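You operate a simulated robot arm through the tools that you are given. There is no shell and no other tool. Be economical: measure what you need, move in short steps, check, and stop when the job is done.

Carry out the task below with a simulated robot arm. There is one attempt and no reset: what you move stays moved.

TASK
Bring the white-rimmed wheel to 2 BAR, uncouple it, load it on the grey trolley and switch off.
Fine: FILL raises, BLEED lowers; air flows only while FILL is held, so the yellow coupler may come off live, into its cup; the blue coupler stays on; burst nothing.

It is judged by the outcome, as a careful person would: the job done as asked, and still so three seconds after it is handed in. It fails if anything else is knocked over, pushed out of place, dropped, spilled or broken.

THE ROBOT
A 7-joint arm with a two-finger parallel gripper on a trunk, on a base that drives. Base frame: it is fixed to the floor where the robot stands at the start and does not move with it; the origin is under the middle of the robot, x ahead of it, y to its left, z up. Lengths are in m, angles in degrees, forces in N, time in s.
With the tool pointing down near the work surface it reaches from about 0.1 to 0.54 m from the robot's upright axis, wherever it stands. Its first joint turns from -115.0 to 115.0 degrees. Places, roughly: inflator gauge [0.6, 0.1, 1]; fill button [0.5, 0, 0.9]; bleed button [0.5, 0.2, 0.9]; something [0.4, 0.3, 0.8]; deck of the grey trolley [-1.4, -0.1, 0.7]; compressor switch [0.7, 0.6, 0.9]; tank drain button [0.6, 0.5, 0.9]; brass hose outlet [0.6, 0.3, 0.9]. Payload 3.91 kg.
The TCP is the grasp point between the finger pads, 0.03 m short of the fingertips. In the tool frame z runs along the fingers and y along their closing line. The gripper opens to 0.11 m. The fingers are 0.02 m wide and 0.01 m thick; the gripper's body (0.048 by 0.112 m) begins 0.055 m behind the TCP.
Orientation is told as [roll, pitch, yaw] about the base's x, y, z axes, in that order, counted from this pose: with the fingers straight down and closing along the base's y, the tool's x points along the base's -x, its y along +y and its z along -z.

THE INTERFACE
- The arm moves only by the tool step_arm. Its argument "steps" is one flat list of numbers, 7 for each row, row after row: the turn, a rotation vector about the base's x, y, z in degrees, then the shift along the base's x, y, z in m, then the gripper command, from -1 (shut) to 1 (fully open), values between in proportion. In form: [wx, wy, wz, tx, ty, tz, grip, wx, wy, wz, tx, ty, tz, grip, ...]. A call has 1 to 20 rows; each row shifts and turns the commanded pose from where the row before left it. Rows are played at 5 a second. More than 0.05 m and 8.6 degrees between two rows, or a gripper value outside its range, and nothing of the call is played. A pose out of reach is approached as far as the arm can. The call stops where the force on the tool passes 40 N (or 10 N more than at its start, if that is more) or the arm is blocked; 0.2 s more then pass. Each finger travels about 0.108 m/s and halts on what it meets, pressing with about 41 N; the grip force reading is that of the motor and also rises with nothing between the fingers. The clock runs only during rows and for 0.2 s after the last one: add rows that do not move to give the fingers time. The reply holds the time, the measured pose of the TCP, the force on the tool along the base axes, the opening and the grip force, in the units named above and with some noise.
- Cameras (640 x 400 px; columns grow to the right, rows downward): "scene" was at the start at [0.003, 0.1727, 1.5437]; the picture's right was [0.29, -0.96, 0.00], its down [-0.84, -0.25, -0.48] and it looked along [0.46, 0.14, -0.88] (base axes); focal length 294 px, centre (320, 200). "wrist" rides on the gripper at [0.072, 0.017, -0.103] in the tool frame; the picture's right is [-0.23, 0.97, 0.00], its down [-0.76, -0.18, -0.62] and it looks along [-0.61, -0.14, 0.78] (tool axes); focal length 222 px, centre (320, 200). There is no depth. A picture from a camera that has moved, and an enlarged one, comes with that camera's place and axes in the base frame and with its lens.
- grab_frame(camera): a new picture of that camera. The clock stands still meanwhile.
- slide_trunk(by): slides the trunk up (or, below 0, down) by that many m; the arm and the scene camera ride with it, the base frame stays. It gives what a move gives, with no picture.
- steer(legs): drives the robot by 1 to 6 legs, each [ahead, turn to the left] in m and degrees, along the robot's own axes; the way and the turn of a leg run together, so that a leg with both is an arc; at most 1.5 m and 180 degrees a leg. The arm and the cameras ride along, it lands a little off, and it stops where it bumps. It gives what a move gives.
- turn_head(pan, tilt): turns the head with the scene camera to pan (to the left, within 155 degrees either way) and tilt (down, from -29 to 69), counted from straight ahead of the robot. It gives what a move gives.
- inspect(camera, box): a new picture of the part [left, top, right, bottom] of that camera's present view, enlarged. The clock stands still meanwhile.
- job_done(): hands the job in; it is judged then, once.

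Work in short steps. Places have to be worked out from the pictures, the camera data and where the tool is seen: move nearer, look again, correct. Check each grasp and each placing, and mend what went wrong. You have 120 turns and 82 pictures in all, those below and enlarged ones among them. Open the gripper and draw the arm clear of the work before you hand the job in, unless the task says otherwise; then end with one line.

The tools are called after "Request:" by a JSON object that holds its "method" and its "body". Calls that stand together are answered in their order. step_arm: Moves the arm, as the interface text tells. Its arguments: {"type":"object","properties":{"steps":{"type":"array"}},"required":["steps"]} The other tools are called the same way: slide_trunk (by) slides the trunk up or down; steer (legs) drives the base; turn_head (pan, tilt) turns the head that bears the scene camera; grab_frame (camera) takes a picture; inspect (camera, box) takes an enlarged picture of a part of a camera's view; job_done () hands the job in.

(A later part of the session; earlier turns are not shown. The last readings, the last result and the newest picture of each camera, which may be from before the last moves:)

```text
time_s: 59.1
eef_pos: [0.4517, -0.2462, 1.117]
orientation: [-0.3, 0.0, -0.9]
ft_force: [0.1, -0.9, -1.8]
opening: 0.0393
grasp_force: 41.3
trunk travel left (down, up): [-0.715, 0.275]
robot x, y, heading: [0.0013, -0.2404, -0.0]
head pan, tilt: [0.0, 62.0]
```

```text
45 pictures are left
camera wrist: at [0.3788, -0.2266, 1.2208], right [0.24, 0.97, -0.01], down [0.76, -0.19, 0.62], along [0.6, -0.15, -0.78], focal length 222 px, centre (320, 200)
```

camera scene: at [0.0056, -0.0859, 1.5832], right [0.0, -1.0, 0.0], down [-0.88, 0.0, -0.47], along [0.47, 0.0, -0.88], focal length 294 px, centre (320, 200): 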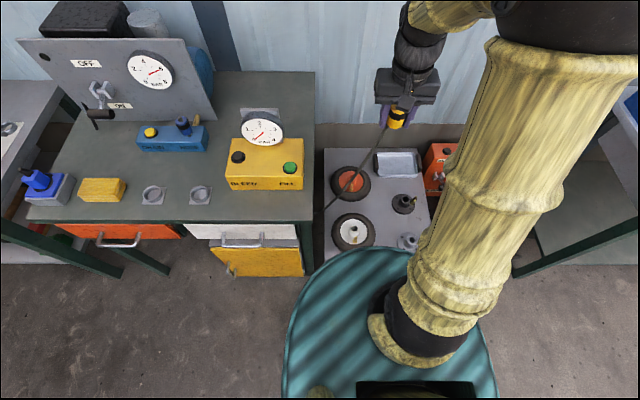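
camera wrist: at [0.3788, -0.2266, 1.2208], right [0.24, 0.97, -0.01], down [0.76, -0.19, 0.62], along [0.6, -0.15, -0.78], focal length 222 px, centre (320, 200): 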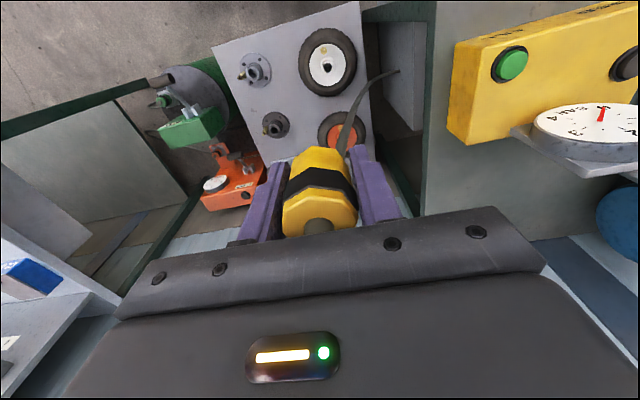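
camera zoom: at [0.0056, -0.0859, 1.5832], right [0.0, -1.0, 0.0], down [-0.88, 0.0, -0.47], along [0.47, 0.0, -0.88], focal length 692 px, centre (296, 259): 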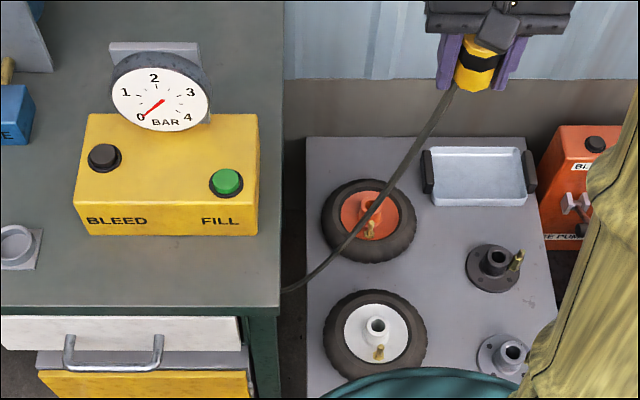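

The hose is real and runs under the table's right edge. I'll draw the arm in so the sweep stays short, then drive in stages while watching the force.

Request:
{"method": "step_arm", "body": {"steps": [0, 0, 0, -0.04, 0.01, 0, -1, 0, 0, 0, -0.04, 0.01, 0, -1, 0, 0, 0, -0.04, 0.01, 0, -1, 0, 0, 0, -0.03, 0.01, 0, -1]}}

Request:
{"method": "steer", "body": {"legs": [[0, 90]]}}

Request:
{"method": "turn_head", "body": {"pan": -60, "tilt": 58}}

Request:
{"method": "grab_frame", "body": {"camera": "scene"}}

```text
time_s: 60.1
eef_pos: [0.2995, -0.2051, 1.1158]
orientation: [-0.3, 0.0, -0.9]
ft_force: [-0.5, 0.1, -0.5]
opening: 0.039
grasp_force: 40.9
trunk travel left (down, up): [-0.715, 0.275]
robot x, y, heading: [0.0031, -0.2348, 0.3]
head pan, tilt: [0.0, 62.0]
```

```text
time_s: 64.4
eef_pos: [-0.034, 0.0598, 1.1174]
orientation: [-0.3, 0.0, 89.2]
ft_force: [-0.2, 0.7, -1.4]
opening: 0.0394
grasp_force: 41.5
trunk travel left (down, up): [-0.715, 0.275]
robot x, y, heading: [0.0021, -0.2393, 90.4]
head pan, tilt: [0.0, 62.0]
```

```text
time_s: 65.7
eef_pos: [-0.0336, 0.0602, 1.1174]
orientation: [-0.4, 0.0, 89.1]
ft_force: [0.6, 0.0, -1.0]
opening: 0.0394
grasp_force: 40.7
trunk travel left (down, up): [-0.715, 0.275]
robot x, y, heading: [0.0046, -0.2398, 90.3]
head pan, tilt: [-60.0, 58.0]
```

```text
44 pictures are left
camera scene: at [-0.0913, -0.2646, 1.5879], right [0.51, -0.86, 0.0], down [-0.73, -0.43, -0.53], along [0.46, 0.27, -0.85], focal length 294 px, centre (320, 200)
```

scene: 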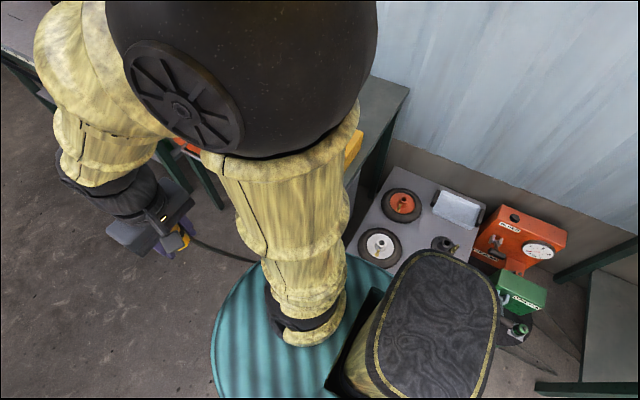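

No force and the hose is following. I'll drive ahead 0.29 m and turn back.

Request:
{"method": "steer", "body": {"legs": [[0.29, 0], [0, -90]]}}

Request:
{"method": "turn_head", "body": {"pan": 20, "tilt": 60}}

Request:
{"method": "grab_frame", "body": {"camera": "scene"}}

Request:
{"method": "grab_frame", "body": {"camera": "wrist"}}

```text
time_s: 71.5
eef_pos: [0.3006, 0.0829, 1.1172]
orientation: [-0.3, 0.0, -1.3]
ft_force: [0.1, -0.1, -0.9]
opening: 0.0394
grasp_force: 41.4
trunk travel left (down, up): [-0.715, 0.275]
robot x, y, heading: [-0.0018, 0.0546, -0.2]
head pan, tilt: [-60.0, 58.0]
```

```text
time_s: 73.0
eef_pos: [0.2992, 0.0838, 1.1167]
orientation: [-0.3, 0.0, -1.3]
ft_force: [-0.1, -0.8, -1.4]
opening: 0.0393
grasp_force: 40.8
trunk travel left (down, up): [-0.715, 0.275]
robot x, y, heading: [0.0016, 0.0523, -0.2]
head pan, tilt: [20.0, 60.0]
```

```text
43 pictures are left
camera scene: at [0.0035, 0.2287, 1.5855], right [0.34, -0.94, 0.0], down [-0.81, -0.29, -0.5], along [0.47, 0.17, -0.87], focal length 294 px, centre (320, 200)
```

scene: 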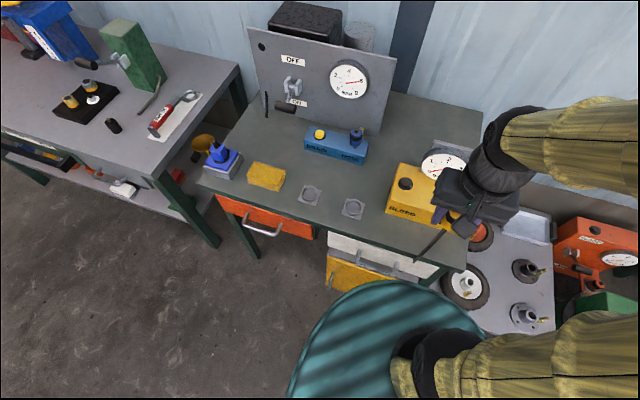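

```text
42 pictures are left
camera wrist: at [0.2278, 0.1033, 1.2215], right [0.25, 0.97, -0.01], down [0.76, -0.19, 0.62], along [0.6, -0.16, -0.78], focal length 222 px, centre (320, 200)
```

wrist: 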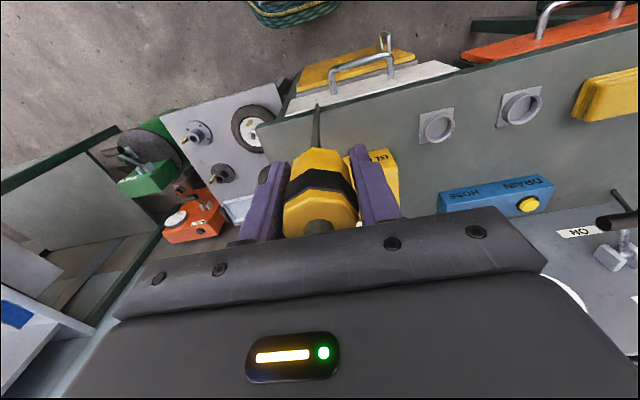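

The near cup triangulates to (0.436,0.282,0.80), which matches the listed place. I'll zoom on both cups for any marks.

Request:
{"method": "inspect", "body": {"camera": "scene", "box": [285, 170, 385, 240]}}

Request:
{"method": "inspect", "body": {"camera": "wrist", "box": [400, 70, 560, 170]}}

```text
5.71 times, centred on (335, 205) of scene
camera zoom: at [0.0035, 0.2287, 1.5855], right [0.34, -0.94, 0.0], down [-0.81, -0.29, -0.5], along [0.47, 0.17, -0.87], focal length 1680 px, centre (234, 171)
```

zoom: 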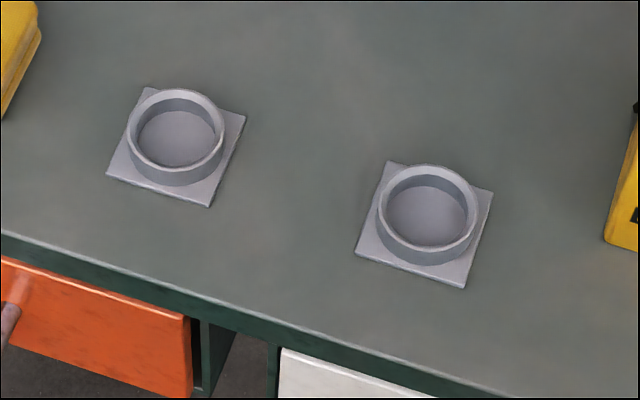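

```text
4.00 times, centred on (480, 120) of wrist
camera zoom: at [0.2278, 0.1033, 1.2215], right [0.25, 0.97, -0.01], down [0.76, -0.19, 0.62], along [0.6, -0.16, -0.78], focal length 888 px, centre (-320, 520)
```

zoom: 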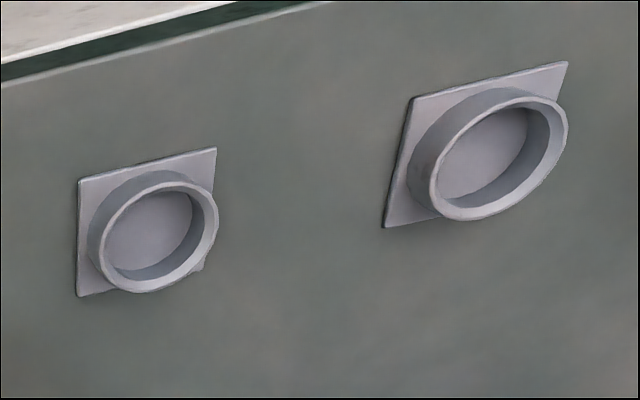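

The cups look identical, so I'll use the near one at (0.436,0.282); its inner width of about 0.049 suits the coupler. I'll move above it.

Request:
{"method": "step_arm", "body": {"steps": [0, 0, 0, 0.022, 0.033, -0.005, -1, 0, 0, 0, 0.023, 0.033, -0.01, -1, 0, 0, 0, 0.023, 0.033, -0.02, -1, 0, 0, 0, 0.023, 0.033, -0.03, -1, 0, 0, 0, 0.023, 0.033, -0.03, -1, 0, 0, 0, 0.023, 0.033, -0.03, -1, 0, 0, 0, 0, 0, -0.03, -1, 0, 0, 0, 0, 0, 0, -1]}}

Request:
{"method": "grab_frame", "body": {"camera": "wrist"}}

Request:
{"method": "inspect", "body": {"camera": "scene", "box": [270, 110, 430, 230]}}

```text
refused: row 4 steps farther than a row can; nothing moved
```

```text
39 pictures are left
camera wrist: at [0.2278, 0.1033, 1.2215], right [0.25, 0.97, -0.01], down [0.76, -0.19, 0.62], along [0.6, -0.16, -0.78], focal length 222 px, centre (320, 200)
```

wrist: 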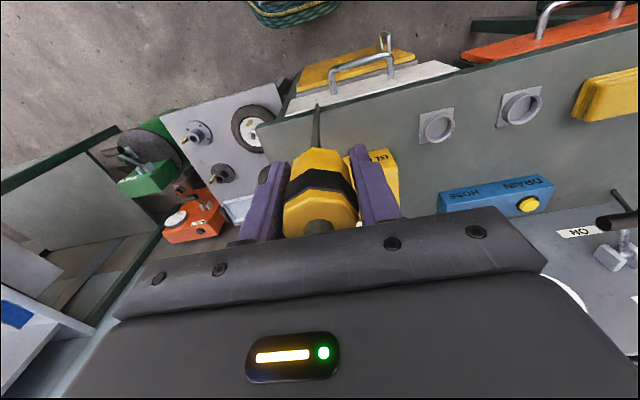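

```text
3.33 times, centred on (350, 170) of scene
camera zoom: at [0.0035, 0.2287, 1.5855], right [0.34, -0.94, 0.0], down [-0.81, -0.29, -0.5], along [0.47, 0.17, -0.87], focal length 980 px, centre (220, 300)
```

zoom: 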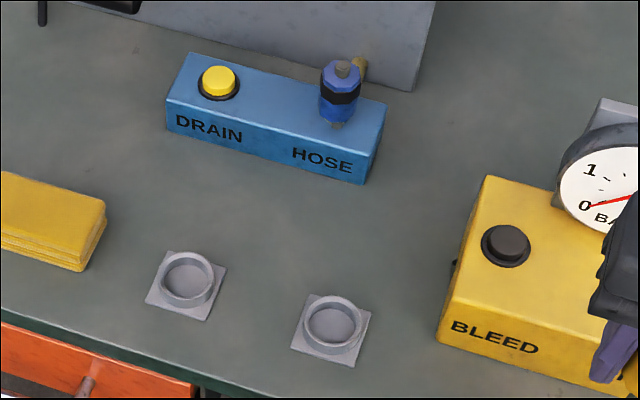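

A row was too long, so I'll resend it with shorter rows.

Request:
{"method": "step_arm", "body": {"steps": [0, 0, 0, 0.022, 0.033, -0.005, -1, 0, 0, 0, 0.023, 0.033, -0.01, -1, 0, 0, 0, 0.023, 0.033, -0.01, -1, 0, 0, 0, 0.023, 0.033, -0.01, -1, 0, 0, 0, 0.023, 0.033, -0.01, -1, 0, 0, 0, 0.023, 0.033, -0.01, -1, 0, 0, 0, 0, 0, -0.04, -1, 0, 0, 0, 0, 0, -0.04, -1, 0, 0, 0, 0, 0, -0.03, -1, 0, 0, 0, 0, 0, 0, -1]}}

Request:
{"method": "turn_head", "body": {"pan": 26, "tilt": 56}}

Request:
{"method": "grab_frame", "body": {"camera": "scene"}}

Request:
{"method": "grab_frame", "body": {"camera": "wrist"}}

```text
time_s: 75.2
eef_pos: [0.436, 0.2816, 0.9527]
orientation: [-0.4, 0.0, -1.3]
ft_force: [0.5, -0.3, -1.3]
opening: 0.0392
grasp_force: 41.3
trunk travel left (down, up): [-0.715, 0.275]
robot x, y, heading: [0.001, 0.0486, 0.1]
head pan, tilt: [20.0, 60.0]
```

```text
time_s: 75.9
eef_pos: [0.4371, 0.2824, 0.9533]
orientation: [-0.2, 0.0, -1.4]
ft_force: [0.3, 0.1, -0.3]
opening: 0.0392
grasp_force: 40.7
trunk travel left (down, up): [-0.715, 0.275]
robot x, y, heading: [-0.001, 0.0522, -0.2]
head pan, tilt: [26.0, 56.0]
```

```text
37 pictures are left
camera scene: at [0.0048, 0.2371, 1.5903], right [0.44, -0.9, 0.0], down [-0.75, -0.36, -0.56], along [0.5, 0.24, -0.83], focal length 294 px, centre (320, 200)
```

scene: 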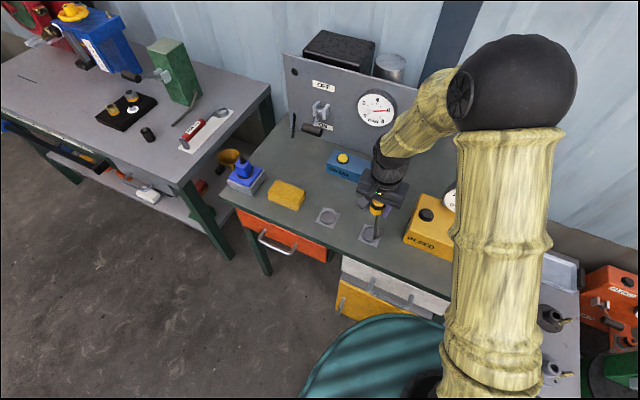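

```text
36 pictures are left
camera wrist: at [0.3642, 0.3014, 1.0564], right [0.25, 0.97, -0.01], down [0.76, -0.19, 0.62], along [0.6, -0.16, -0.78], focal length 222 px, centre (320, 200)
```

wrist: 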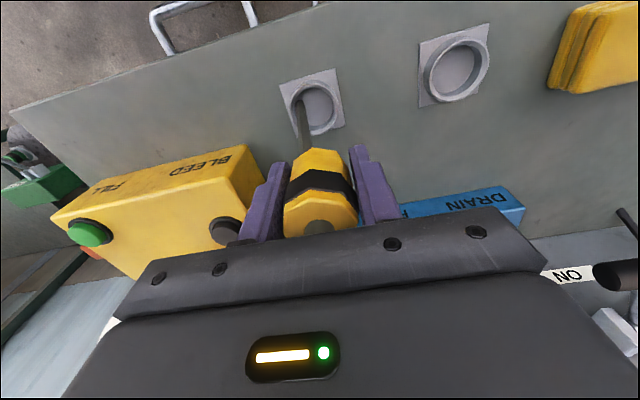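

The cup is at (0.436,0.280), almost exactly below. I'll descend to just above it and look.

Request:
{"method": "step_arm", "body": {"steps": [0, 0, 0, 0, -0.002, -0.03, -1, 0, 0, 0, 0, 0, -0.03, -1, 0, 0, 0, 0, 0, -0.02, -1, 0, 0, 0, 0, 0, 0, -1]}}

Request:
{"method": "inspect", "body": {"camera": "scene", "box": [330, 170, 430, 260]}}

Request:
{"method": "inspect", "body": {"camera": "wrist", "box": [240, 80, 400, 240]}}

```text
time_s: 76.9
eef_pos: [0.4375, 0.2797, 0.8729]
orientation: [-0.3, 0.0, -1.3]
ft_force: [0.3, 0.4, -1.1]
opening: 0.0392
grasp_force: 41.3
trunk travel left (down, up): [-0.715, 0.275]
robot x, y, heading: [-0.0009, 0.0543, -0.1]
head pan, tilt: [26.0, 56.0]
```

```text
4.44 times, centred on (380, 215) of scene
camera zoom: at [0.0048, 0.2372, 1.5903], right [0.44, -0.9, 0.0], down [-0.75, -0.36, -0.56], along [0.5, 0.24, -0.83], focal length 1306 px, centre (53, 133)
```

zoom: 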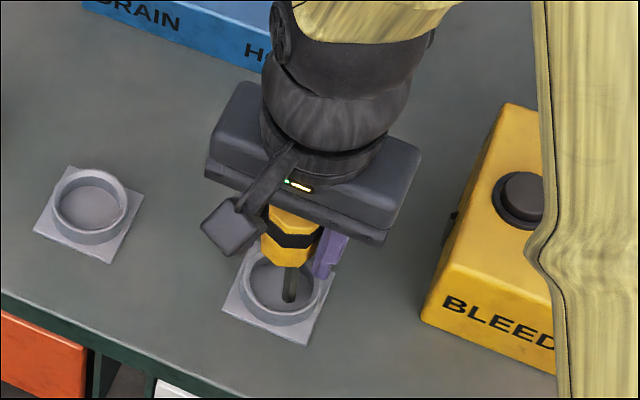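

```text
2.50 times, centred on (320, 160) of wrist
camera zoom: at [0.3647, 0.2994, 0.9769], right [0.25, 0.97, -0.01], down [0.76, -0.19, 0.62], along [0.6, -0.16, -0.78], focal length 555 px, centre (320, 300)
```

zoom: 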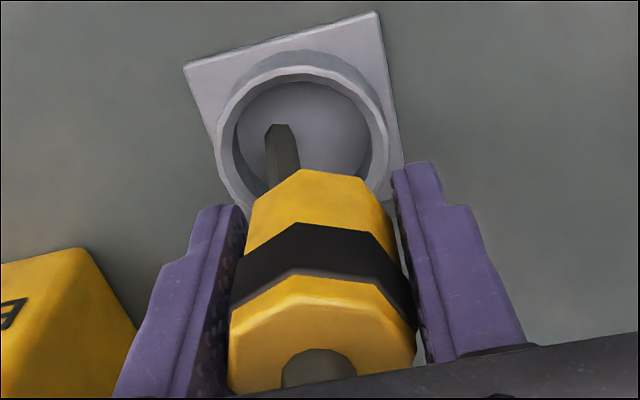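

Well aligned. I'll descend slowly until it touches.

Request:
{"method": "step_arm", "body": {"steps": [0, 0, 0, -0.001, 0.001, -0.015, -1, 0, 0, 0, 0, 0, -0.005, -1, 0, 0, 0, 0, 0, -0.004, -1, 0, 0, 0, 0, 0, -0.004, -1, 0, 0, 0, 0, 0, 0, -1]}}

Request:
{"method": "inspect", "body": {"camera": "wrist", "box": [240, 80, 400, 240]}}

```text
time_s: 78.0
eef_pos: [0.4362, 0.2803, 0.8496]
orientation: [-0.1, -0.3, -1.4]
ft_force: [-6.9, -4.7, 25.3]
opening: 0.0392
grasp_force: 41.2
trunk travel left (down, up): [-0.715, 0.275]
robot x, y, heading: [0.0011, 0.0525, -0.1]
head pan, tilt: [26.0, 56.0]
stopped in row 5: the force on the tool passed its limit (the readings are from after the stop); the commanded pose is now the measured one
```

```text
2.50 times, centred on (320, 160) of wrist
camera zoom: at [0.3631, 0.3002, 0.9532], right [0.25, 0.97, 0.0], down [0.75, -0.19, 0.63], along [0.61, -0.16, -0.78], focal length 555 px, centre (320, 300)
```

zoom: 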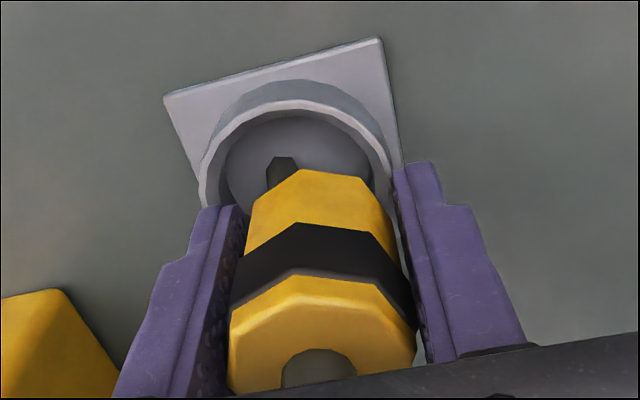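

The contact pushes toward -x,-y, and the image agrees: the coupler caught the far-left rim. I'll lift slightly, shift (-0.006,-0.005) and lower again.

Request:
{"method": "step_arm", "body": {"steps": [0, 0, 0, 0, 0, 0.006, -1, 0, 0.3, 0, -0.006, -0.005, 0, -1, 0, 0, 0, 0, 0, -0.005, -1, 0, 0, 0, 0, 0, -0.004, -1, 0, 0, 0, 0, 0, -0.004, -1, 0, 0, 0, 0, 0, -0.004, -1]}}

Request:
{"method": "inspect", "body": {"camera": "wrist", "box": [240, 80, 400, 240]}}

```text
time_s: 79.0
eef_pos: [0.4315, 0.276, 0.8506]
orientation: [-0.1, -0.2, -1.3]
ft_force: [-8.0, -4.6, 25.2]
opening: 0.0391
grasp_force: 41.2
trunk travel left (down, up): [-0.715, 0.275]
robot x, y, heading: [0.0002, 0.0532, -0.2]
head pan, tilt: [26.0, 56.0]
stopped in row 5: the force on the tool passed its limit (the readings are from after the stop); the commanded pose is now the measured one
```

```text
2.50 times, centred on (320, 160) of wrist
camera zoom: at [0.359, 0.2956, 0.9534], right [0.25, 0.97, 0.0], down [0.75, -0.2, 0.63], along [0.61, -0.15, -0.78], focal length 555 px, centre (320, 300)
```

zoom: 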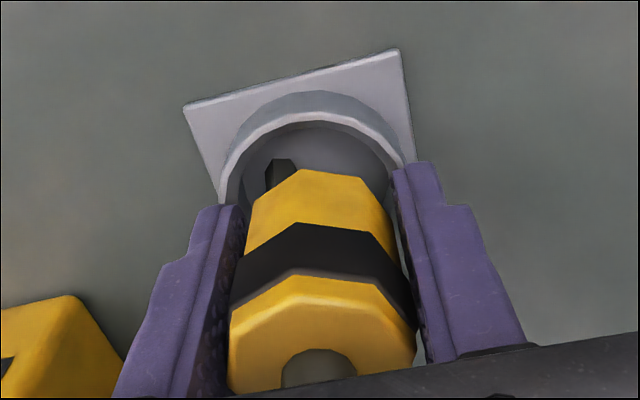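

Contact came again at the same height, so I'll check from the head camera whether it's seated on the floor or on the rim.

Request:
{"method": "inspect", "body": {"camera": "scene", "box": [350, 200, 400, 250]}}

```text
8.00 times, centred on (375, 225) of scene
camera zoom: at [0.0016, 0.2353, 1.5909], right [0.44, -0.9, 0.0], down [-0.74, -0.36, -0.56], along [0.5, 0.24, -0.83], focal length 2352 px, centre (-120, 0)
```

zoom: 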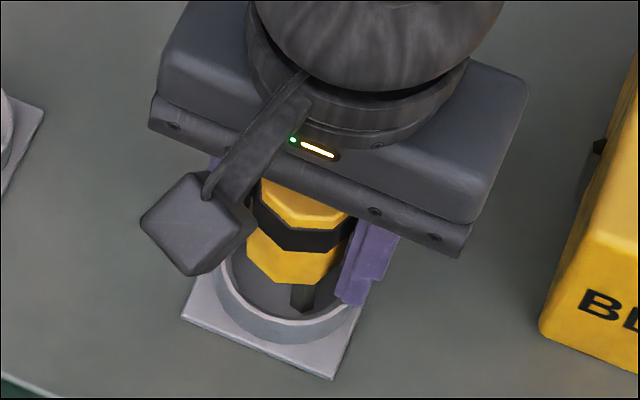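

The fingertips sit on the cup rim while the coupler's bottom is only about 1 cm above it, because I gripped it low. I'll align to the cup centre (0.4275,0.275) and open only slightly, so the coupler slides down between the fingers into the cup.

Request:
{"method": "step_arm", "body": {"steps": [0, 0.2, 0, 0, 0, 0.004, -1, 0, 0, 0, -0.0025, -0.001, 0, -1, 0, 0, 0, 0, 0, -0.002, -1, 0, 0, 0, 0, 0, 0, -1]}}

Request:
{"method": "inspect", "body": {"camera": "scene", "box": [350, 200, 400, 250]}}

```text
time_s: 80.0
eef_pos: [0.432, 0.2766, 0.8509]
orientation: [0.0, -0.2, -1.4]
ft_force: [-0.8, -0.2, 7.5]
opening: 0.0395
grasp_force: 41.4
trunk travel left (down, up): [-0.715, 0.275]
robot x, y, heading: [-0.0015, 0.051, -0.3]
head pan, tilt: [26.0, 56.0]
```

```text
8.00 times, centred on (375, 225) of scene
camera zoom: at [0.0042, 0.2368, 1.5904], right [0.44, -0.9, 0.0], down [-0.75, -0.36, -0.56], along [0.5, 0.24, -0.83], focal length 2352 px, centre (-120, 0)
```

zoom: 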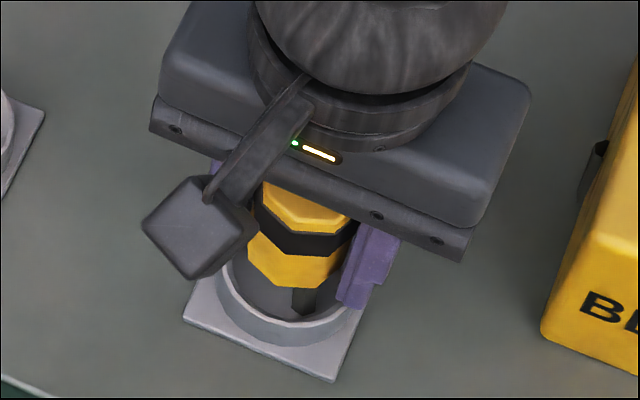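

Still lightly touching and friction held it. I'll lift clear first, then shift.

Request:
{"method": "step_arm", "body": {"steps": [0, 0.2, 0, 0, 0, 0.006, -1, 0, 0, 0, 0, 0, 0, -1]}}

Request:
{"method": "step_arm", "body": {"steps": [0, 0, 0, -0.001, 0, 0, -1, 0, 0, 0, 0, 0, 0, -1]}}

```text
time_s: 80.7
eef_pos: [0.4322, 0.2764, 0.8551]
orientation: [-0.1, 0.2, -1.3]
ft_force: [0.6, 0.2, -0.5]
opening: 0.0393
grasp_force: 41.6
trunk travel left (down, up): [-0.715, 0.275]
robot x, y, heading: [0.0012, 0.0522, -0.2]
head pan, tilt: [26.0, 56.0]
```

```text
time_s: 81.2
eef_pos: [0.4294, 0.2761, 0.8558]
orientation: [0.0, 0.2, -1.3]
ft_force: [-0.2, 0.6, -1.5]
opening: 0.0392
grasp_force: 41.2
trunk travel left (down, up): [-0.715, 0.275]
robot x, y, heading: [0.0038, 0.0531, -0.1]
head pan, tilt: [26.0, 56.0]
```

Free and at (0.4294,0.2761). I'll lower 3 mm and ease the grip open slightly.

Request:
{"method": "step_arm", "body": {"steps": [0, 0, 0, 0, 0, -0.003, -1, 0, 0, 0, 0, 0, 0, -0.2, 0, 0, 0, 0, 0, 0, -0.2]}}

Request:
{"method": "inspect", "body": {"camera": "scene", "box": [350, 200, 400, 250]}}

Request:
{"method": "inspect", "body": {"camera": "wrist", "box": [240, 80, 400, 240]}}

```text
time_s: 82.0
eef_pos: [0.4304, 0.275, 0.8528]
orientation: [0.0, 0.1, -1.4]
ft_force: [0.7, -0.8, 0.4]
opening: 0.0443
grasp_force: 0.2
trunk travel left (down, up): [-0.715, 0.275]
robot x, y, heading: [-0.0063, 0.0489, -0.1]
head pan, tilt: [26.0, 56.0]
```

```text
8.00 times, centred on (375, 225) of scene
camera zoom: at [0.0048, 0.2371, 1.5903], right [0.44, -0.9, 0.0], down [-0.75, -0.36, -0.56], along [0.5, 0.24, -0.83], focal length 2352 px, centre (-120, 0)
```

zoom: 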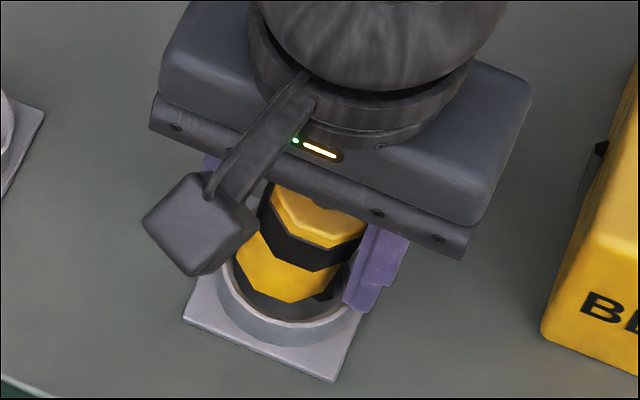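

```text
2.50 times, centred on (320, 160) of wrist
camera zoom: at [0.3583, 0.2955, 0.9567], right [0.25, 0.97, 0.0], down [0.76, -0.19, 0.62], along [0.6, -0.16, -0.78], focal length 555 px, centre (320, 300)
```

zoom: 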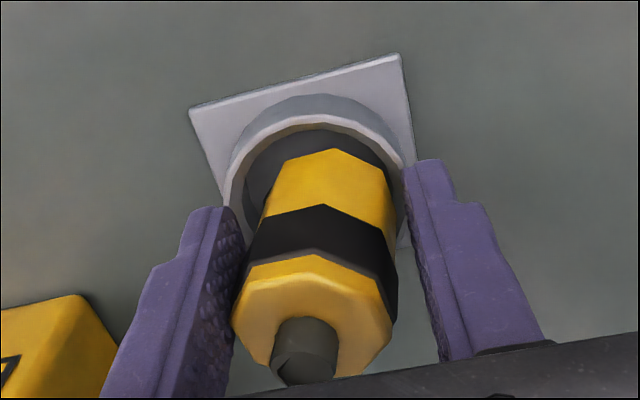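

The coupler's lower end is in the cup but it leans a little. I'll raise 12 mm with the fingers loosely around it, regrip higher to straighten it, then press it in.

Request:
{"method": "step_arm", "body": {"steps": [0, 0, 0, 0, 0, 0.006, -0.2, 0, 0, 0, 0, 0, 0.008, -0.2, 0, 0, 0, 0, 0, 0, -1, 0, 0, 0, 0, 0, 0, -1]}}

Request:
{"method": "inspect", "body": {"camera": "wrist", "box": [240, 80, 400, 240]}}

```text
time_s: 83.0
eef_pos: [0.4298, 0.2764, 0.8663]
orientation: [0.0, 0.2, -1.4]
ft_force: [0.6, -0.2, 0.0]
opening: 0.035
grasp_force: 40.7
trunk travel left (down, up): [-0.715, 0.275]
robot x, y, heading: [0.0022, 0.0543, -0.5]
head pan, tilt: [26.0, 56.0]
```

```text
2.50 times, centred on (320, 160) of wrist
camera zoom: at [0.3582, 0.2957, 0.9702], right [0.25, 0.97, 0.0], down [0.76, -0.19, 0.62], along [0.6, -0.16, -0.78], focal length 555 px, centre (320, 300)
```

zoom: 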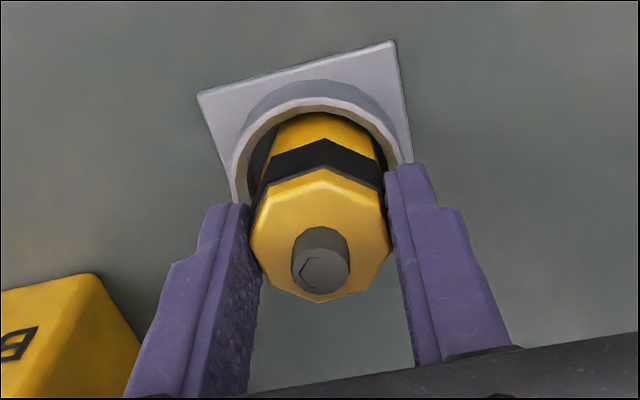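

It has slid into the cup, stands upright and is gripped on its upper end. I'll press down gently to confirm it's seated.

Request:
{"method": "step_arm", "body": {"steps": [0, 0, 0, 0, 0, -0.003, -1, 0, 0, 0, 0, 0, -0.003, -1, 0, 0, 0, 0, 0, -0.003, -1]}}

```text
time_s: 83.7
eef_pos: [0.4292, 0.2771, 0.8656]
orientation: [0.2, -0.2, -1.3]
ft_force: [-5.9, -2.4, 24.5]
opening: 0.0345
grasp_force: 41.2
trunk travel left (down, up): [-0.715, 0.275]
robot x, y, heading: [0.0007, 0.0537, 0.1]
head pan, tilt: [26.0, 56.0]
stopped in row 2: the force on the tool passed its limit (the readings are from after the stop); the commanded pose is now the measured one
```

Firmly seated on the cup floor. I'll open slightly, lift away and check.

Request:
{"method": "step_arm", "body": {"steps": [0, 0, 0, 0, 0, 0.001, -1, 0, 0, 0, 0, 0, 0, 0.1, 0, 0, 0, 0, 0, 0, 0.3, 0, 0, 0, 0, 0, 0.03, 0.3, 0, 0, 0, 0, 0, 0.04, 0.3, 0, 0, 0, 0, 0, 0.04, 0.3, 0, 0, 0, 0, 0, 0.04, 0.3]}}

Request:
{"method": "grab_frame", "body": {"camera": "wrist"}}

Request:
{"method": "inspect", "body": {"camera": "scene", "box": [300, 160, 420, 270]}}

```text
time_s: 85.2
eef_pos: [0.4308, 0.2785, 1.0142]
orientation: [0.1, 0.0, -1.3]
ft_force: [0.2, -0.2, 1.1]
opening: 0.0715
grasp_force: 0.0
trunk travel left (down, up): [-0.715, 0.275]
robot x, y, heading: [0.0001, 0.051, -0.1]
head pan, tilt: [26.0, 56.0]
```

```text
26 pictures are left
camera wrist: at [0.3581, 0.2972, 1.1185], right [0.25, 0.97, 0.0], down [0.76, -0.2, 0.62], along [0.6, -0.15, -0.78], focal length 222 px, centre (320, 200)
```

wrist: 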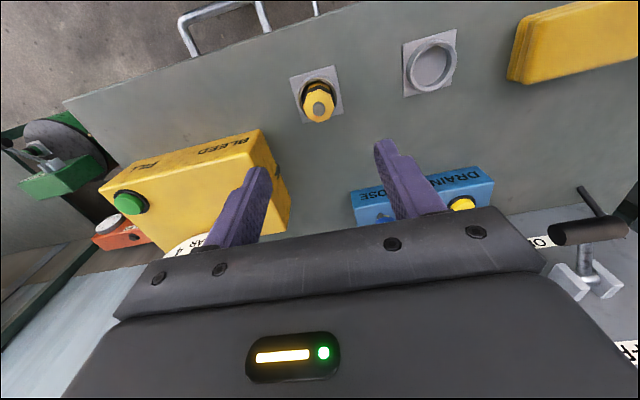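

```text
3.64 times, centred on (360, 215) of scene
camera zoom: at [0.004, 0.2367, 1.5903], right [0.44, -0.9, 0.0], down [-0.75, -0.36, -0.56], along [0.5, 0.24, -0.83], focal length 1069 px, centre (174, 146)
```

zoom: 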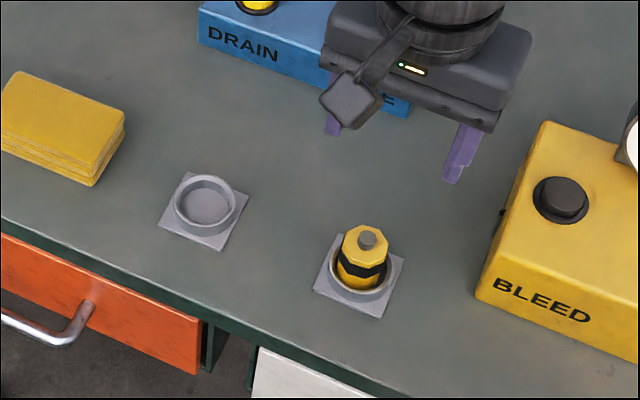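

The coupler stands neatly in its cup and air is uncoupled. I'm close to the compressor switch, whose lever handle is at about (0.623,0.562,0.94) and currently down at ON, so I'll drive left to face it.

Request:
{"method": "step_arm", "body": {"steps": [0, 0, 0, -0.01, -0.02, 0.04, -1, 0, 0, 0, -0.02, -0.036, 0.02, -1, 0, 0, 0, -0.02, -0.036, 0.02, -1, 0, 0, 0, -0.02, -0.036, 0, -1, 0, 0, 0, -0.02, -0.036, 0.0, -1, 0, 0, 0, -0.02, -0.036, 0.0, -1]}}

Request:
{"method": "steer", "body": {"legs": [[0, 90], [0.44, 0], [0, -90]]}}

Request:
{"method": "turn_head", "body": {"pan": 0, "tilt": 45}}

Request:
{"method": "grab_frame", "body": {"camera": "scene"}}

```text
time_s: 86.7
eef_pos: [0.3199, 0.0767, 1.0949]
orientation: [0.2, 0.0, -1.2]
ft_force: [-0.3, -0.6, -0.3]
opening: 0.0001
grasp_force: 37.9
trunk travel left (down, up): [-0.715, 0.275]
robot x, y, heading: [-0.001, 0.0506, -0.2]
head pan, tilt: [26.0, 56.0]
```

```text
time_s: 97.0
eef_pos: [0.3113, 0.5297, 1.0932]
orientation: [0.0, -0.1, 0.7]
ft_force: [0.4, 0.5, 0.3]
opening: 0.0001
grasp_force: 37.5
trunk travel left (down, up): [-0.715, 0.275]
robot x, y, heading: [-0.0078, 0.4933, 1.8]
head pan, tilt: [26.0, 56.0]
```

```text
time_s: 97.9
eef_pos: [0.3137, 0.5277, 1.0947]
orientation: [0.1, -0.1, 0.7]
ft_force: [0.6, -0.4, -0.5]
opening: 0.0002
grasp_force: 37.9
trunk travel left (down, up): [-0.715, 0.275]
robot x, y, heading: [-0.0074, 0.4967, 1.7]
head pan, tilt: [0.0, 45.0]
```

```text
24 pictures are left
camera scene: at [0.0089, 0.6477, 1.605], right [0.03, -1.0, 0.0], down [-0.71, -0.02, -0.71], along [0.71, 0.02, -0.71], focal length 294 px, centre (320, 200)
```

scene: 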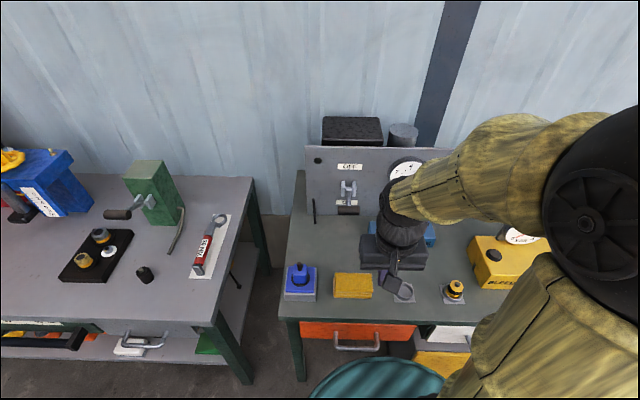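

The handle appears near (0.625,0.57,0.945). I'll pitch the fingers forward about 56° and approach a little for a close look.

Request:
{"method": "step_arm", "body": {"steps": [0, -8, 0, 0.015, 0.003, 0.0, -1, 0, -8, 0, 0.02, 0.003, 0.0, -1, 0, -8, 0, 0.02, 0.003, 0.0, -1, 0, -8, 0, 0.02, 0.003, -0.01, -1, 0, -8, 0, 0.02, 0.003, -0.015, -1, 0, -8, 0, 0.015, 0.003, -0.015, -1, 0, -8, 0, 0.015, 0.003, -0.015, -1, 0, 0, 0, 0, 0, 0, -1]}}

Request:
{"method": "grab_frame", "body": {"camera": "wrist"}}

Request:
{"method": "inspect", "body": {"camera": "scene", "box": [290, 140, 440, 240]}}

```text
time_s: 99.7
eef_pos: [0.4322, 0.5314, 1.0819]
orientation: [-5.9, -38.7, 0.9]
ft_force: [0.1, -1.0, -0.1]
opening: 0.0
grasp_force: 37.7
out of reach, approached as far as the arm can: row 4, 5, 6, 7
trunk travel left (down, up): [-0.715, 0.275]
robot x, y, heading: [-0.01, 0.4934, 1.7]
head pan, tilt: [0.0, 45.0]
```

```text
23 pictures are left
camera wrist: at [0.3116, 0.5578, 1.1165], right [0.22, 0.97, 0.07], down [0.2, -0.11, 0.97], along [0.95, -0.2, -0.22], focal length 222 px, centre (320, 200)
```

wrist: 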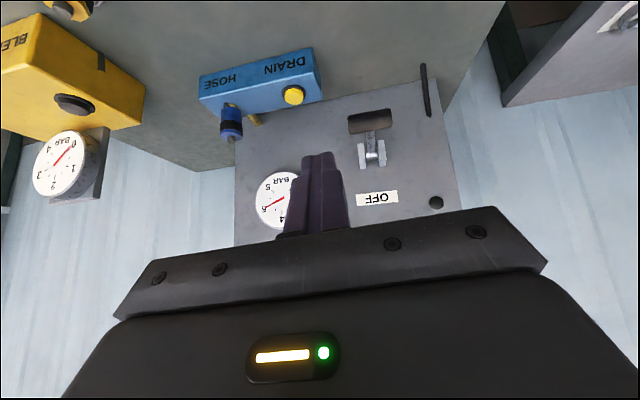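

```text
4.00 times, centred on (365, 190) of scene
camera zoom: at [0.0082, 0.6474, 1.605], right [0.03, -1.0, 0.0], down [-0.71, -0.02, -0.71], along [0.71, 0.02, -0.71], focal length 1176 px, centre (140, 240)
```

zoom: 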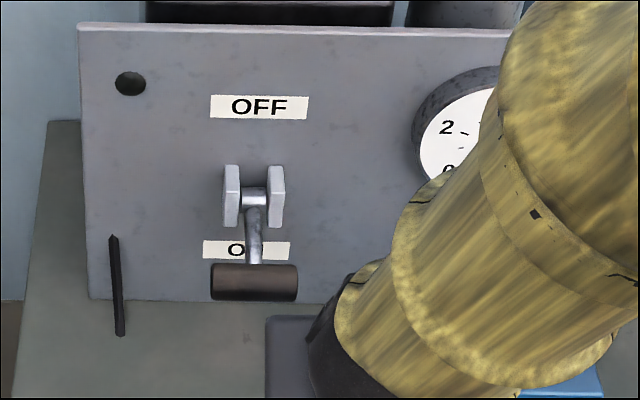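

The handle is at (0.641,0.576,0.925), lies along y and is 0.066 long; the pivot is at about (0.687,0.576,0.965). The fingers could straddle its ends and carry it up in an arc, but the forward pitch is limited here. I'll raise the arm, lower the trunk and retry the reach.

Request:
{"method": "step_arm", "body": {"steps": [3, 4, 0, -0.01, 0.005, 0.04, 0.6, 3, 4, 0, -0.01, 0.005, 0.04, 0.6, 0, 0, 0, 0, 0.005, 0.04, 0.6, 0, 0, 0, 0, 0.005, 0.04, 0.6, 0, 0, 0, 0, 0, 0.03, 0.6, 0, 0, 0, 0, 0, 0, 0.6]}}

Request:
{"method": "slide_trunk", "body": {"by": -0.2}}

Request:
{"method": "step_arm", "body": {"steps": [0, 0, 0, 0.03, 0.005, -0.005, 0.6, 0, -4, 0, 0.03, 0.005, -0.005, 0.6, 0, -4, 0, 0.03, 0.005, -0.005, 0.6, 0, 0, 0, 0, 0, 0, 0.6]}}

```text
time_s: 101.1
eef_pos: [0.414, 0.5465, 1.2625]
orientation: [2.6, -32.8, -3.7]
ft_force: [0.7, 0.1, -0.7]
opening: 0.0881
grasp_force: 0.2
out of reach, approached as far as the arm can: row 2
trunk travel left (down, up): [-0.715, 0.275]
robot x, y, heading: [-0.0101, 0.4934, 1.7]
head pan, tilt: [0.0, 45.0]
```

```text
time_s: 103.3
eef_pos: [0.4156, 0.5463, 1.0613]
orientation: [2.6, -32.8, -3.6]
ft_force: [-0.3, 0.0, -1.1]
opening: 0.0878
grasp_force: 0.1
trunk travel left (down, up): [-0.515, 0.475]
robot x, y, heading: [-0.0075, 0.4936, 1.9]
head pan, tilt: [0.0, 45.0]
```

```text
time_s: 104.3
eef_pos: [0.5054, 0.5622, 1.0483]
orientation: [3.3, -40.9, -4.1]
ft_force: [-0.4, 0.2, 0.1]
opening: 0.088
grasp_force: 0.0
trunk travel left (down, up): [-0.515, 0.475]
robot x, y, heading: [-0.0069, 0.4926, 1.8]
head pan, tilt: [0.0, 45.0]
```

The reach improved. I'll straighten the orientation and go further forward, staying above the handle.

Request:
{"method": "step_arm", "body": {"steps": [-1, -4, 2, 0.02, 0.004, -0.005, 0.6, -1, -4, 2, 0.02, 0.004, -0.01, 0.6, -1, 0, 0, 0.02, 0.004, -0.01, 0.6, 0, 0, 0, 0, 0, 0, 0.6]}}

Request:
{"method": "grab_frame", "body": {"camera": "wrist"}}

Request:
{"method": "grab_frame", "body": {"camera": "scene"}}

```text
time_s: 105.3
eef_pos: [0.5643, 0.5731, 1.0229]
orientation: [-0.8, -48.8, 2.9]
ft_force: [0.0, 0.2, -0.5]
opening: 0.0882
grasp_force: 0.0
trunk travel left (down, up): [-0.515, 0.475]
robot x, y, heading: [-0.006, 0.4894, 1.7]
head pan, tilt: [0.0, 45.0]
```

```text
21 pictures are left
camera wrist: at [0.4391, 0.5858, 1.0365], right [0.11, 0.98, 0.16], down [0.04, -0.17, 0.99], along [0.99, -0.1, -0.06], focal length 222 px, centre (320, 200)
```

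wrist: 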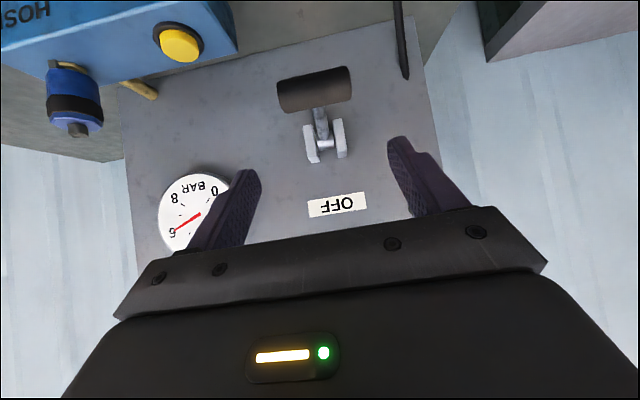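

```text
20 pictures are left
camera scene: at [0.0092, 0.6477, 1.405], right [0.03, -1.0, 0.0], down [-0.71, -0.02, -0.71], along [0.71, 0.02, -0.71], focal length 294 px, centre (320, 200)
```

scene: 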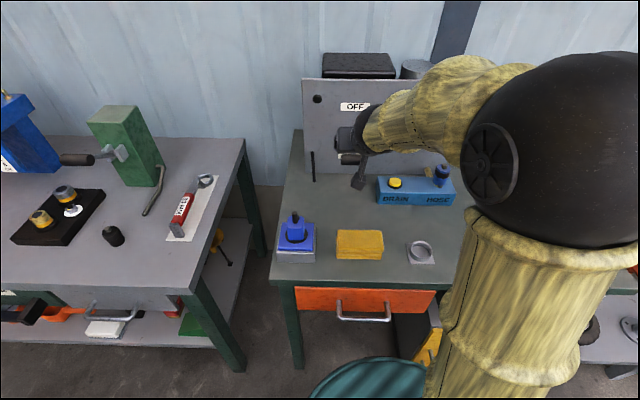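

The refined handle position is (0.641,0.577,0.922), and the straddling fingers clear the bracket. I'll advance onto its ends.

Request:
{"method": "step_arm", "body": {"steps": [0, 0, -1.5, 0.005, 0.002, -0.02, 0.6, 0, 0, -1.4, 0.02, 0.002, -0.022, 0.6, 0, 0, 0, 0.018, 0, -0.02, 0.6, 0, 0, 0, 0.018, 0, -0.02, 0.6, 0, 0, 0, 0.016, 0, -0.018, 0.6, 0, 0, 0, 0, 0, 0, 0.6]}}

Request:
{"method": "grab_frame", "body": {"camera": "wrist"}}

```text
time_s: 106.7
eef_pos: [0.642, 0.5769, 0.9217]
orientation: [-1.0, -48.9, 0.1]
ft_force: [-0.5, -0.6, 0.3]
opening: 0.0878
grasp_force: 0.0
trunk travel left (down, up): [-0.515, 0.475]
robot x, y, heading: [-0.0088, 0.4914, 1.7]
head pan, tilt: [0.0, 45.0]
```

```text
19 pictures are left
camera wrist: at [0.5164, 0.5961, 0.9354], right [0.16, 0.97, 0.16], down [0.03, -0.17, 0.99], along [0.99, -0.15, -0.06], focal length 222 px, centre (320, 200)
```

wrist: 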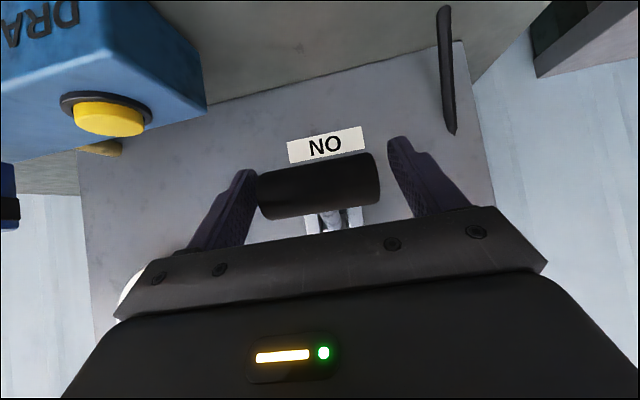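

The handle is between the fingers. I'll centre by -3 mm in y and close on its ends.

Request:
{"method": "step_arm", "body": {"steps": [0, 0, 0, 0, -0.003, 0, 0.6, 0, 0, 0, 0, 0, 0, -0.2, 0, 0, 0, 0, 0, 0, -0.6, 0, 0, 0, 0, 0, 0, -0.6]}}

```text
time_s: 107.7
eef_pos: [0.6417, 0.577, 0.9218]
orientation: [-0.8, -48.9, 0.1]
ft_force: [2.4, 5.7, 0.0]
opening: 0.0678
grasp_force: 44.9
trunk travel left (down, up): [-0.515, 0.475]
robot x, y, heading: [-0.0078, 0.492, 1.5]
head pan, tilt: [0.0, 45.0]
```

It is gripped at 68 mm. I'll carry the handle through the upward arc about the pivot.

Request:
{"method": "step_arm", "body": {"steps": [0, 0, 0, -0.0075, 0, 0.0105, -0.6, 0, 0, 0, -0.005, 0, 0.0115, -0.6, 0, 0, 0, -0.0027, 0, 0.0125, -0.6, 0, 0, 0, 0, 0, 0.0125, -0.6, 0, 0, 0, 0.0027, 0, 0.0125, -0.6, 0, 0, 0, 0.005, 0, 0.0115, -0.6, 0, 0, 0, 0.0077, 0, 0.0105, -0.6]}}

Request:
{"method": "grab_frame", "body": {"camera": "wrist"}}

```text
time_s: 108.2
eef_pos: [0.6353, 0.5757, 0.937]
orientation: [-1.2, -48.7, 0.5]
ft_force: [26.8, 1.2, -12.9]
opening: 0.0679
grasp_force: 44.9
trunk travel left (down, up): [-0.515, 0.475]
robot x, y, heading: [-0.0068, 0.4954, 2.1]
head pan, tilt: [0.0, 45.0]
stopped in row 2: the force on the tool passed its limit (the readings are from after the stop); the commanded pose is now the measured one
```

```text
18 pictures are left
camera wrist: at [0.5101, 0.5941, 0.9501], right [0.16, 0.98, 0.16], down [0.03, -0.16, 0.99], along [0.99, -0.15, -0.06], focal length 222 px, centre (320, 200)
```

wrist: 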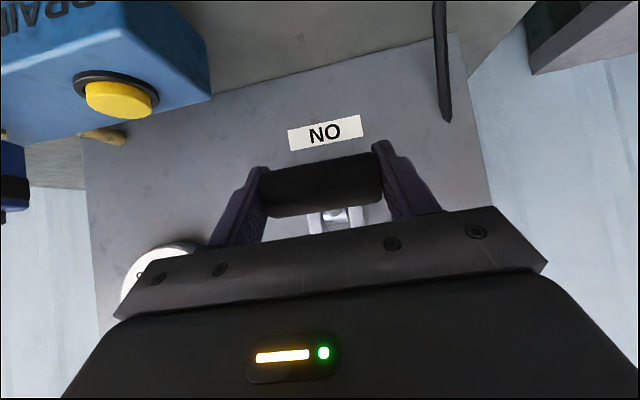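

The reaction pulls toward +x, so the arc needs less outward motion. I'll move mostly straight up.

Request:
{"method": "step_arm", "body": {"steps": [0, 0, 0, 0.003, 0, 0.006, -0.6, 0, 0, 0, 0.001, 0, 0.008, -0.6]}}

```text
time_s: 108.8
eef_pos: [0.6342, 0.5756, 0.9493]
orientation: [-1.4, -48.4, 0.6]
ft_force: [-11.7, 3.5, -27.0]
opening: 0.0683
grasp_force: 45.1
trunk travel left (down, up): [-0.515, 0.475]
robot x, y, heading: [-0.0044, 0.4926, 1.7]
head pan, tilt: [0.0, 45.0]
```

It is moving, with resistance now mostly vertical. I'll continue up in small increments.

Request:
{"method": "step_arm", "body": {"steps": [0, 0, 0, -0.002, 0, 0.005, -0.6, 0, 0, 0, 0.0, 0, 0.006, -0.6]}}

```text
time_s: 109.4
eef_pos: [0.6345, 0.5748, 0.9616]
orientation: [-1.1, -48.5, 0.5]
ft_force: [2.0, 4.4, -25.5]
opening: 0.0685
grasp_force: 45.5
trunk travel left (down, up): [-0.515, 0.475]
robot x, y, heading: [-0.0073, 0.4929, 1.6]
head pan, tilt: [0.0, 45.0]
```

Good progress. Next is up with a slight inward motion.

Request:
{"method": "step_arm", "body": {"steps": [0, 0, 0, 0.001, 0, 0.006, -0.6, 0, 0, 0, 0.002, 0, 0.006, -0.6, 0, 0, 0, 0.003, 0, 0.006, -0.6]}}

```text
time_s: 110.2
eef_pos: [0.6381, 0.5746, 0.9789]
orientation: [-1.3, -48.5, 0.5]
ft_force: [-9.0, 7.2, -25.2]
opening: 0.0682
grasp_force: 44.8
trunk travel left (down, up): [-0.515, 0.475]
robot x, y, heading: [-0.0068, 0.4937, 1.8]
head pan, tilt: [0.0, 45.0]
```

Continuing the upper half of the arc.

Request:
{"method": "step_arm", "body": {"steps": [0, 0, 0, 0.003, 0, 0.006, -0.6, 0, 0, 0, 0.004, 0, 0.005, -0.6, 0, 0, 0, 0.004, 0, 0.005, -0.6]}}

Request:
{"method": "grab_frame", "body": {"camera": "wrist"}}

```text
time_s: 110.8
eef_pos: [0.6444, 0.5764, 0.9871]
orientation: [-1.2, -48.1, 0.2]
ft_force: [-1.2, 0.8, -5.4]
opening: 0.0684
grasp_force: 45.0
trunk travel left (down, up): [-0.515, 0.475]
robot x, y, heading: [-0.0072, 0.4954, 1.8]
head pan, tilt: [0.0, 45.0]
stopped in row 3: the force on the tool passed its limit (the readings are from after the stop); the commanded pose is now the measured one
```

```text
17 pictures are left
camera wrist: at [0.5179, 0.5944, 1.0019], right [0.16, 0.97, 0.16], down [0.04, -0.17, 0.99], along [0.99, -0.15, -0.07], focal length 222 px, centre (320, 200)
```

wrist: 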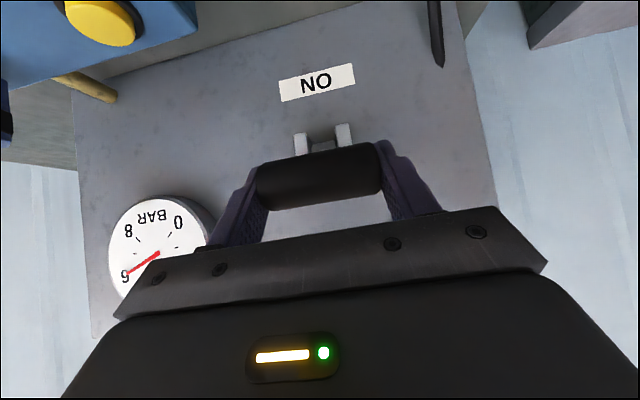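

The handle is now above the bracket and the force spiked, probably the end stop. I'll try one more small nudge.

Request:
{"method": "step_arm", "body": {"steps": [0, 0, 0, 0.003, 0, 0.004, -0.6, 0, 0, 0, 0.003, 0, 0.004, -0.6]}}

```text
time_s: 111.4
eef_pos: [0.6423, 0.5756, 0.987]
orientation: [-1.1, -47.1, 0.2]
ft_force: [-11.2, -0.3, -3.5]
opening: 0.068
grasp_force: 44.9
trunk travel left (down, up): [-0.515, 0.475]
robot x, y, heading: [-0.0078, 0.4915, 1.8]
head pan, tilt: [0.0, 45.0]
stopped in row 2: the force on the tool passed its limit (the readings are from after the stop); the commanded pose is now the measured one
```

Blocked, so it's at the stop. I'll open and back off along the tool axis, then check the lever.

Request:
{"method": "step_arm", "body": {"steps": [0, 0, 0, 0, 0, 0, 0, 0, 0, 0, 0, 0, 0, 0.6, 0, 0, 0, 0, 0, 0, 0.6, 0, 0, 0, -0.02, 0, 0.018, 0.6, 0, 0, 0, -0.03, 0, 0.027, 0.6, 0, 0, 0, -0.03, 0, 0.027, 0.6, 0, 0, 0, -0.03, 0, 0.027, 0.6]}}

Request:
{"method": "grab_frame", "body": {"camera": "wrist"}}

```text
time_s: 113.0
eef_pos: [0.5337, 0.5749, 1.0858]
orientation: [-1.1, -47.2, 0.4]
ft_force: [-0.2, -0.4, 0.3]
opening: 0.0882
grasp_force: 0.1
trunk travel left (down, up): [-0.515, 0.475]
robot x, y, heading: [-0.0065, 0.4946, 1.8]
head pan, tilt: [0.0, 45.0]
```

```text
16 pictures are left
camera wrist: at [0.409, 0.594, 1.1031], right [0.17, 0.97, 0.15], down [0.06, -0.16, 0.98], along [0.98, -0.15, -0.08], focal length 222 px, centre (320, 200)
```

wrist: 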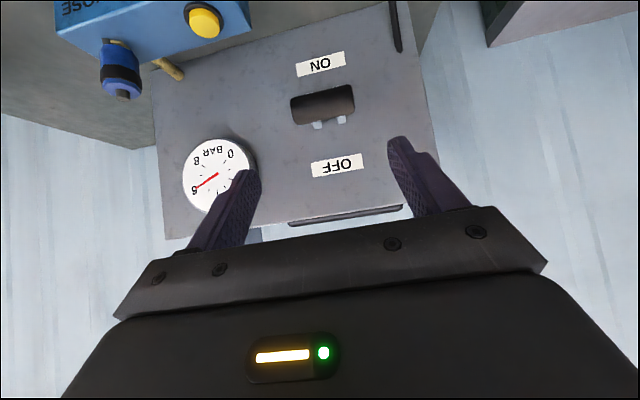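

The handle sits just above the pivot level. I'll zoom to see whether it's fully at OFF.

Request:
{"method": "inspect", "body": {"camera": "wrist", "box": [260, 40, 400, 180]}}

Request:
{"method": "inspect", "body": {"camera": "scene", "box": [300, 70, 420, 190]}}

```text
2.86 times, centred on (330, 110) of wrist
camera zoom: at [0.409, 0.594, 1.1031], right [0.17, 0.97, 0.15], down [0.06, -0.16, 0.98], along [0.98, -0.15, -0.08], focal length 635 px, centre (291, 457)
```

zoom: 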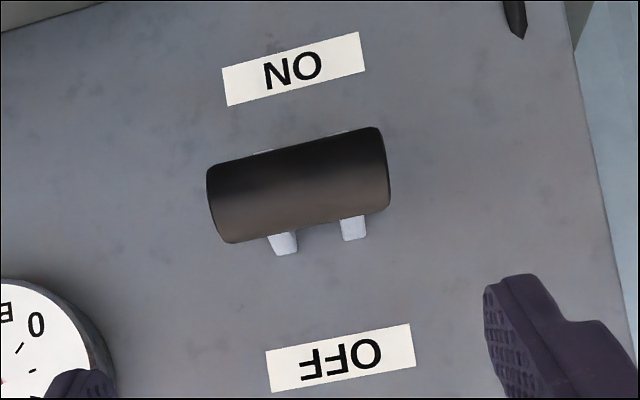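

```text
3.33 times, centred on (360, 130) of scene
camera zoom: at [0.0084, 0.6474, 1.405], right [0.03, -1.0, 0.0], down [-0.71, -0.02, -0.71], along [0.71, 0.02, -0.71], focal length 980 px, centre (187, 433)
```

zoom: 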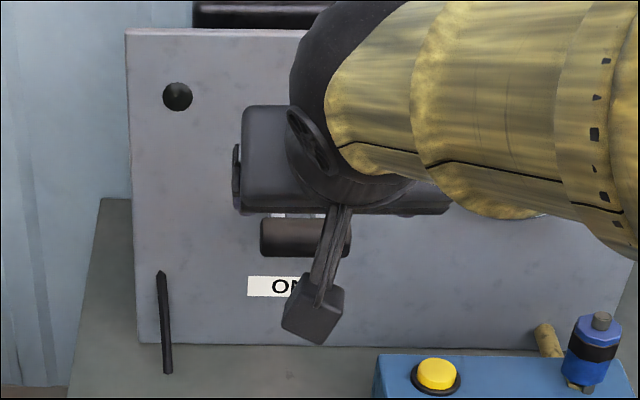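

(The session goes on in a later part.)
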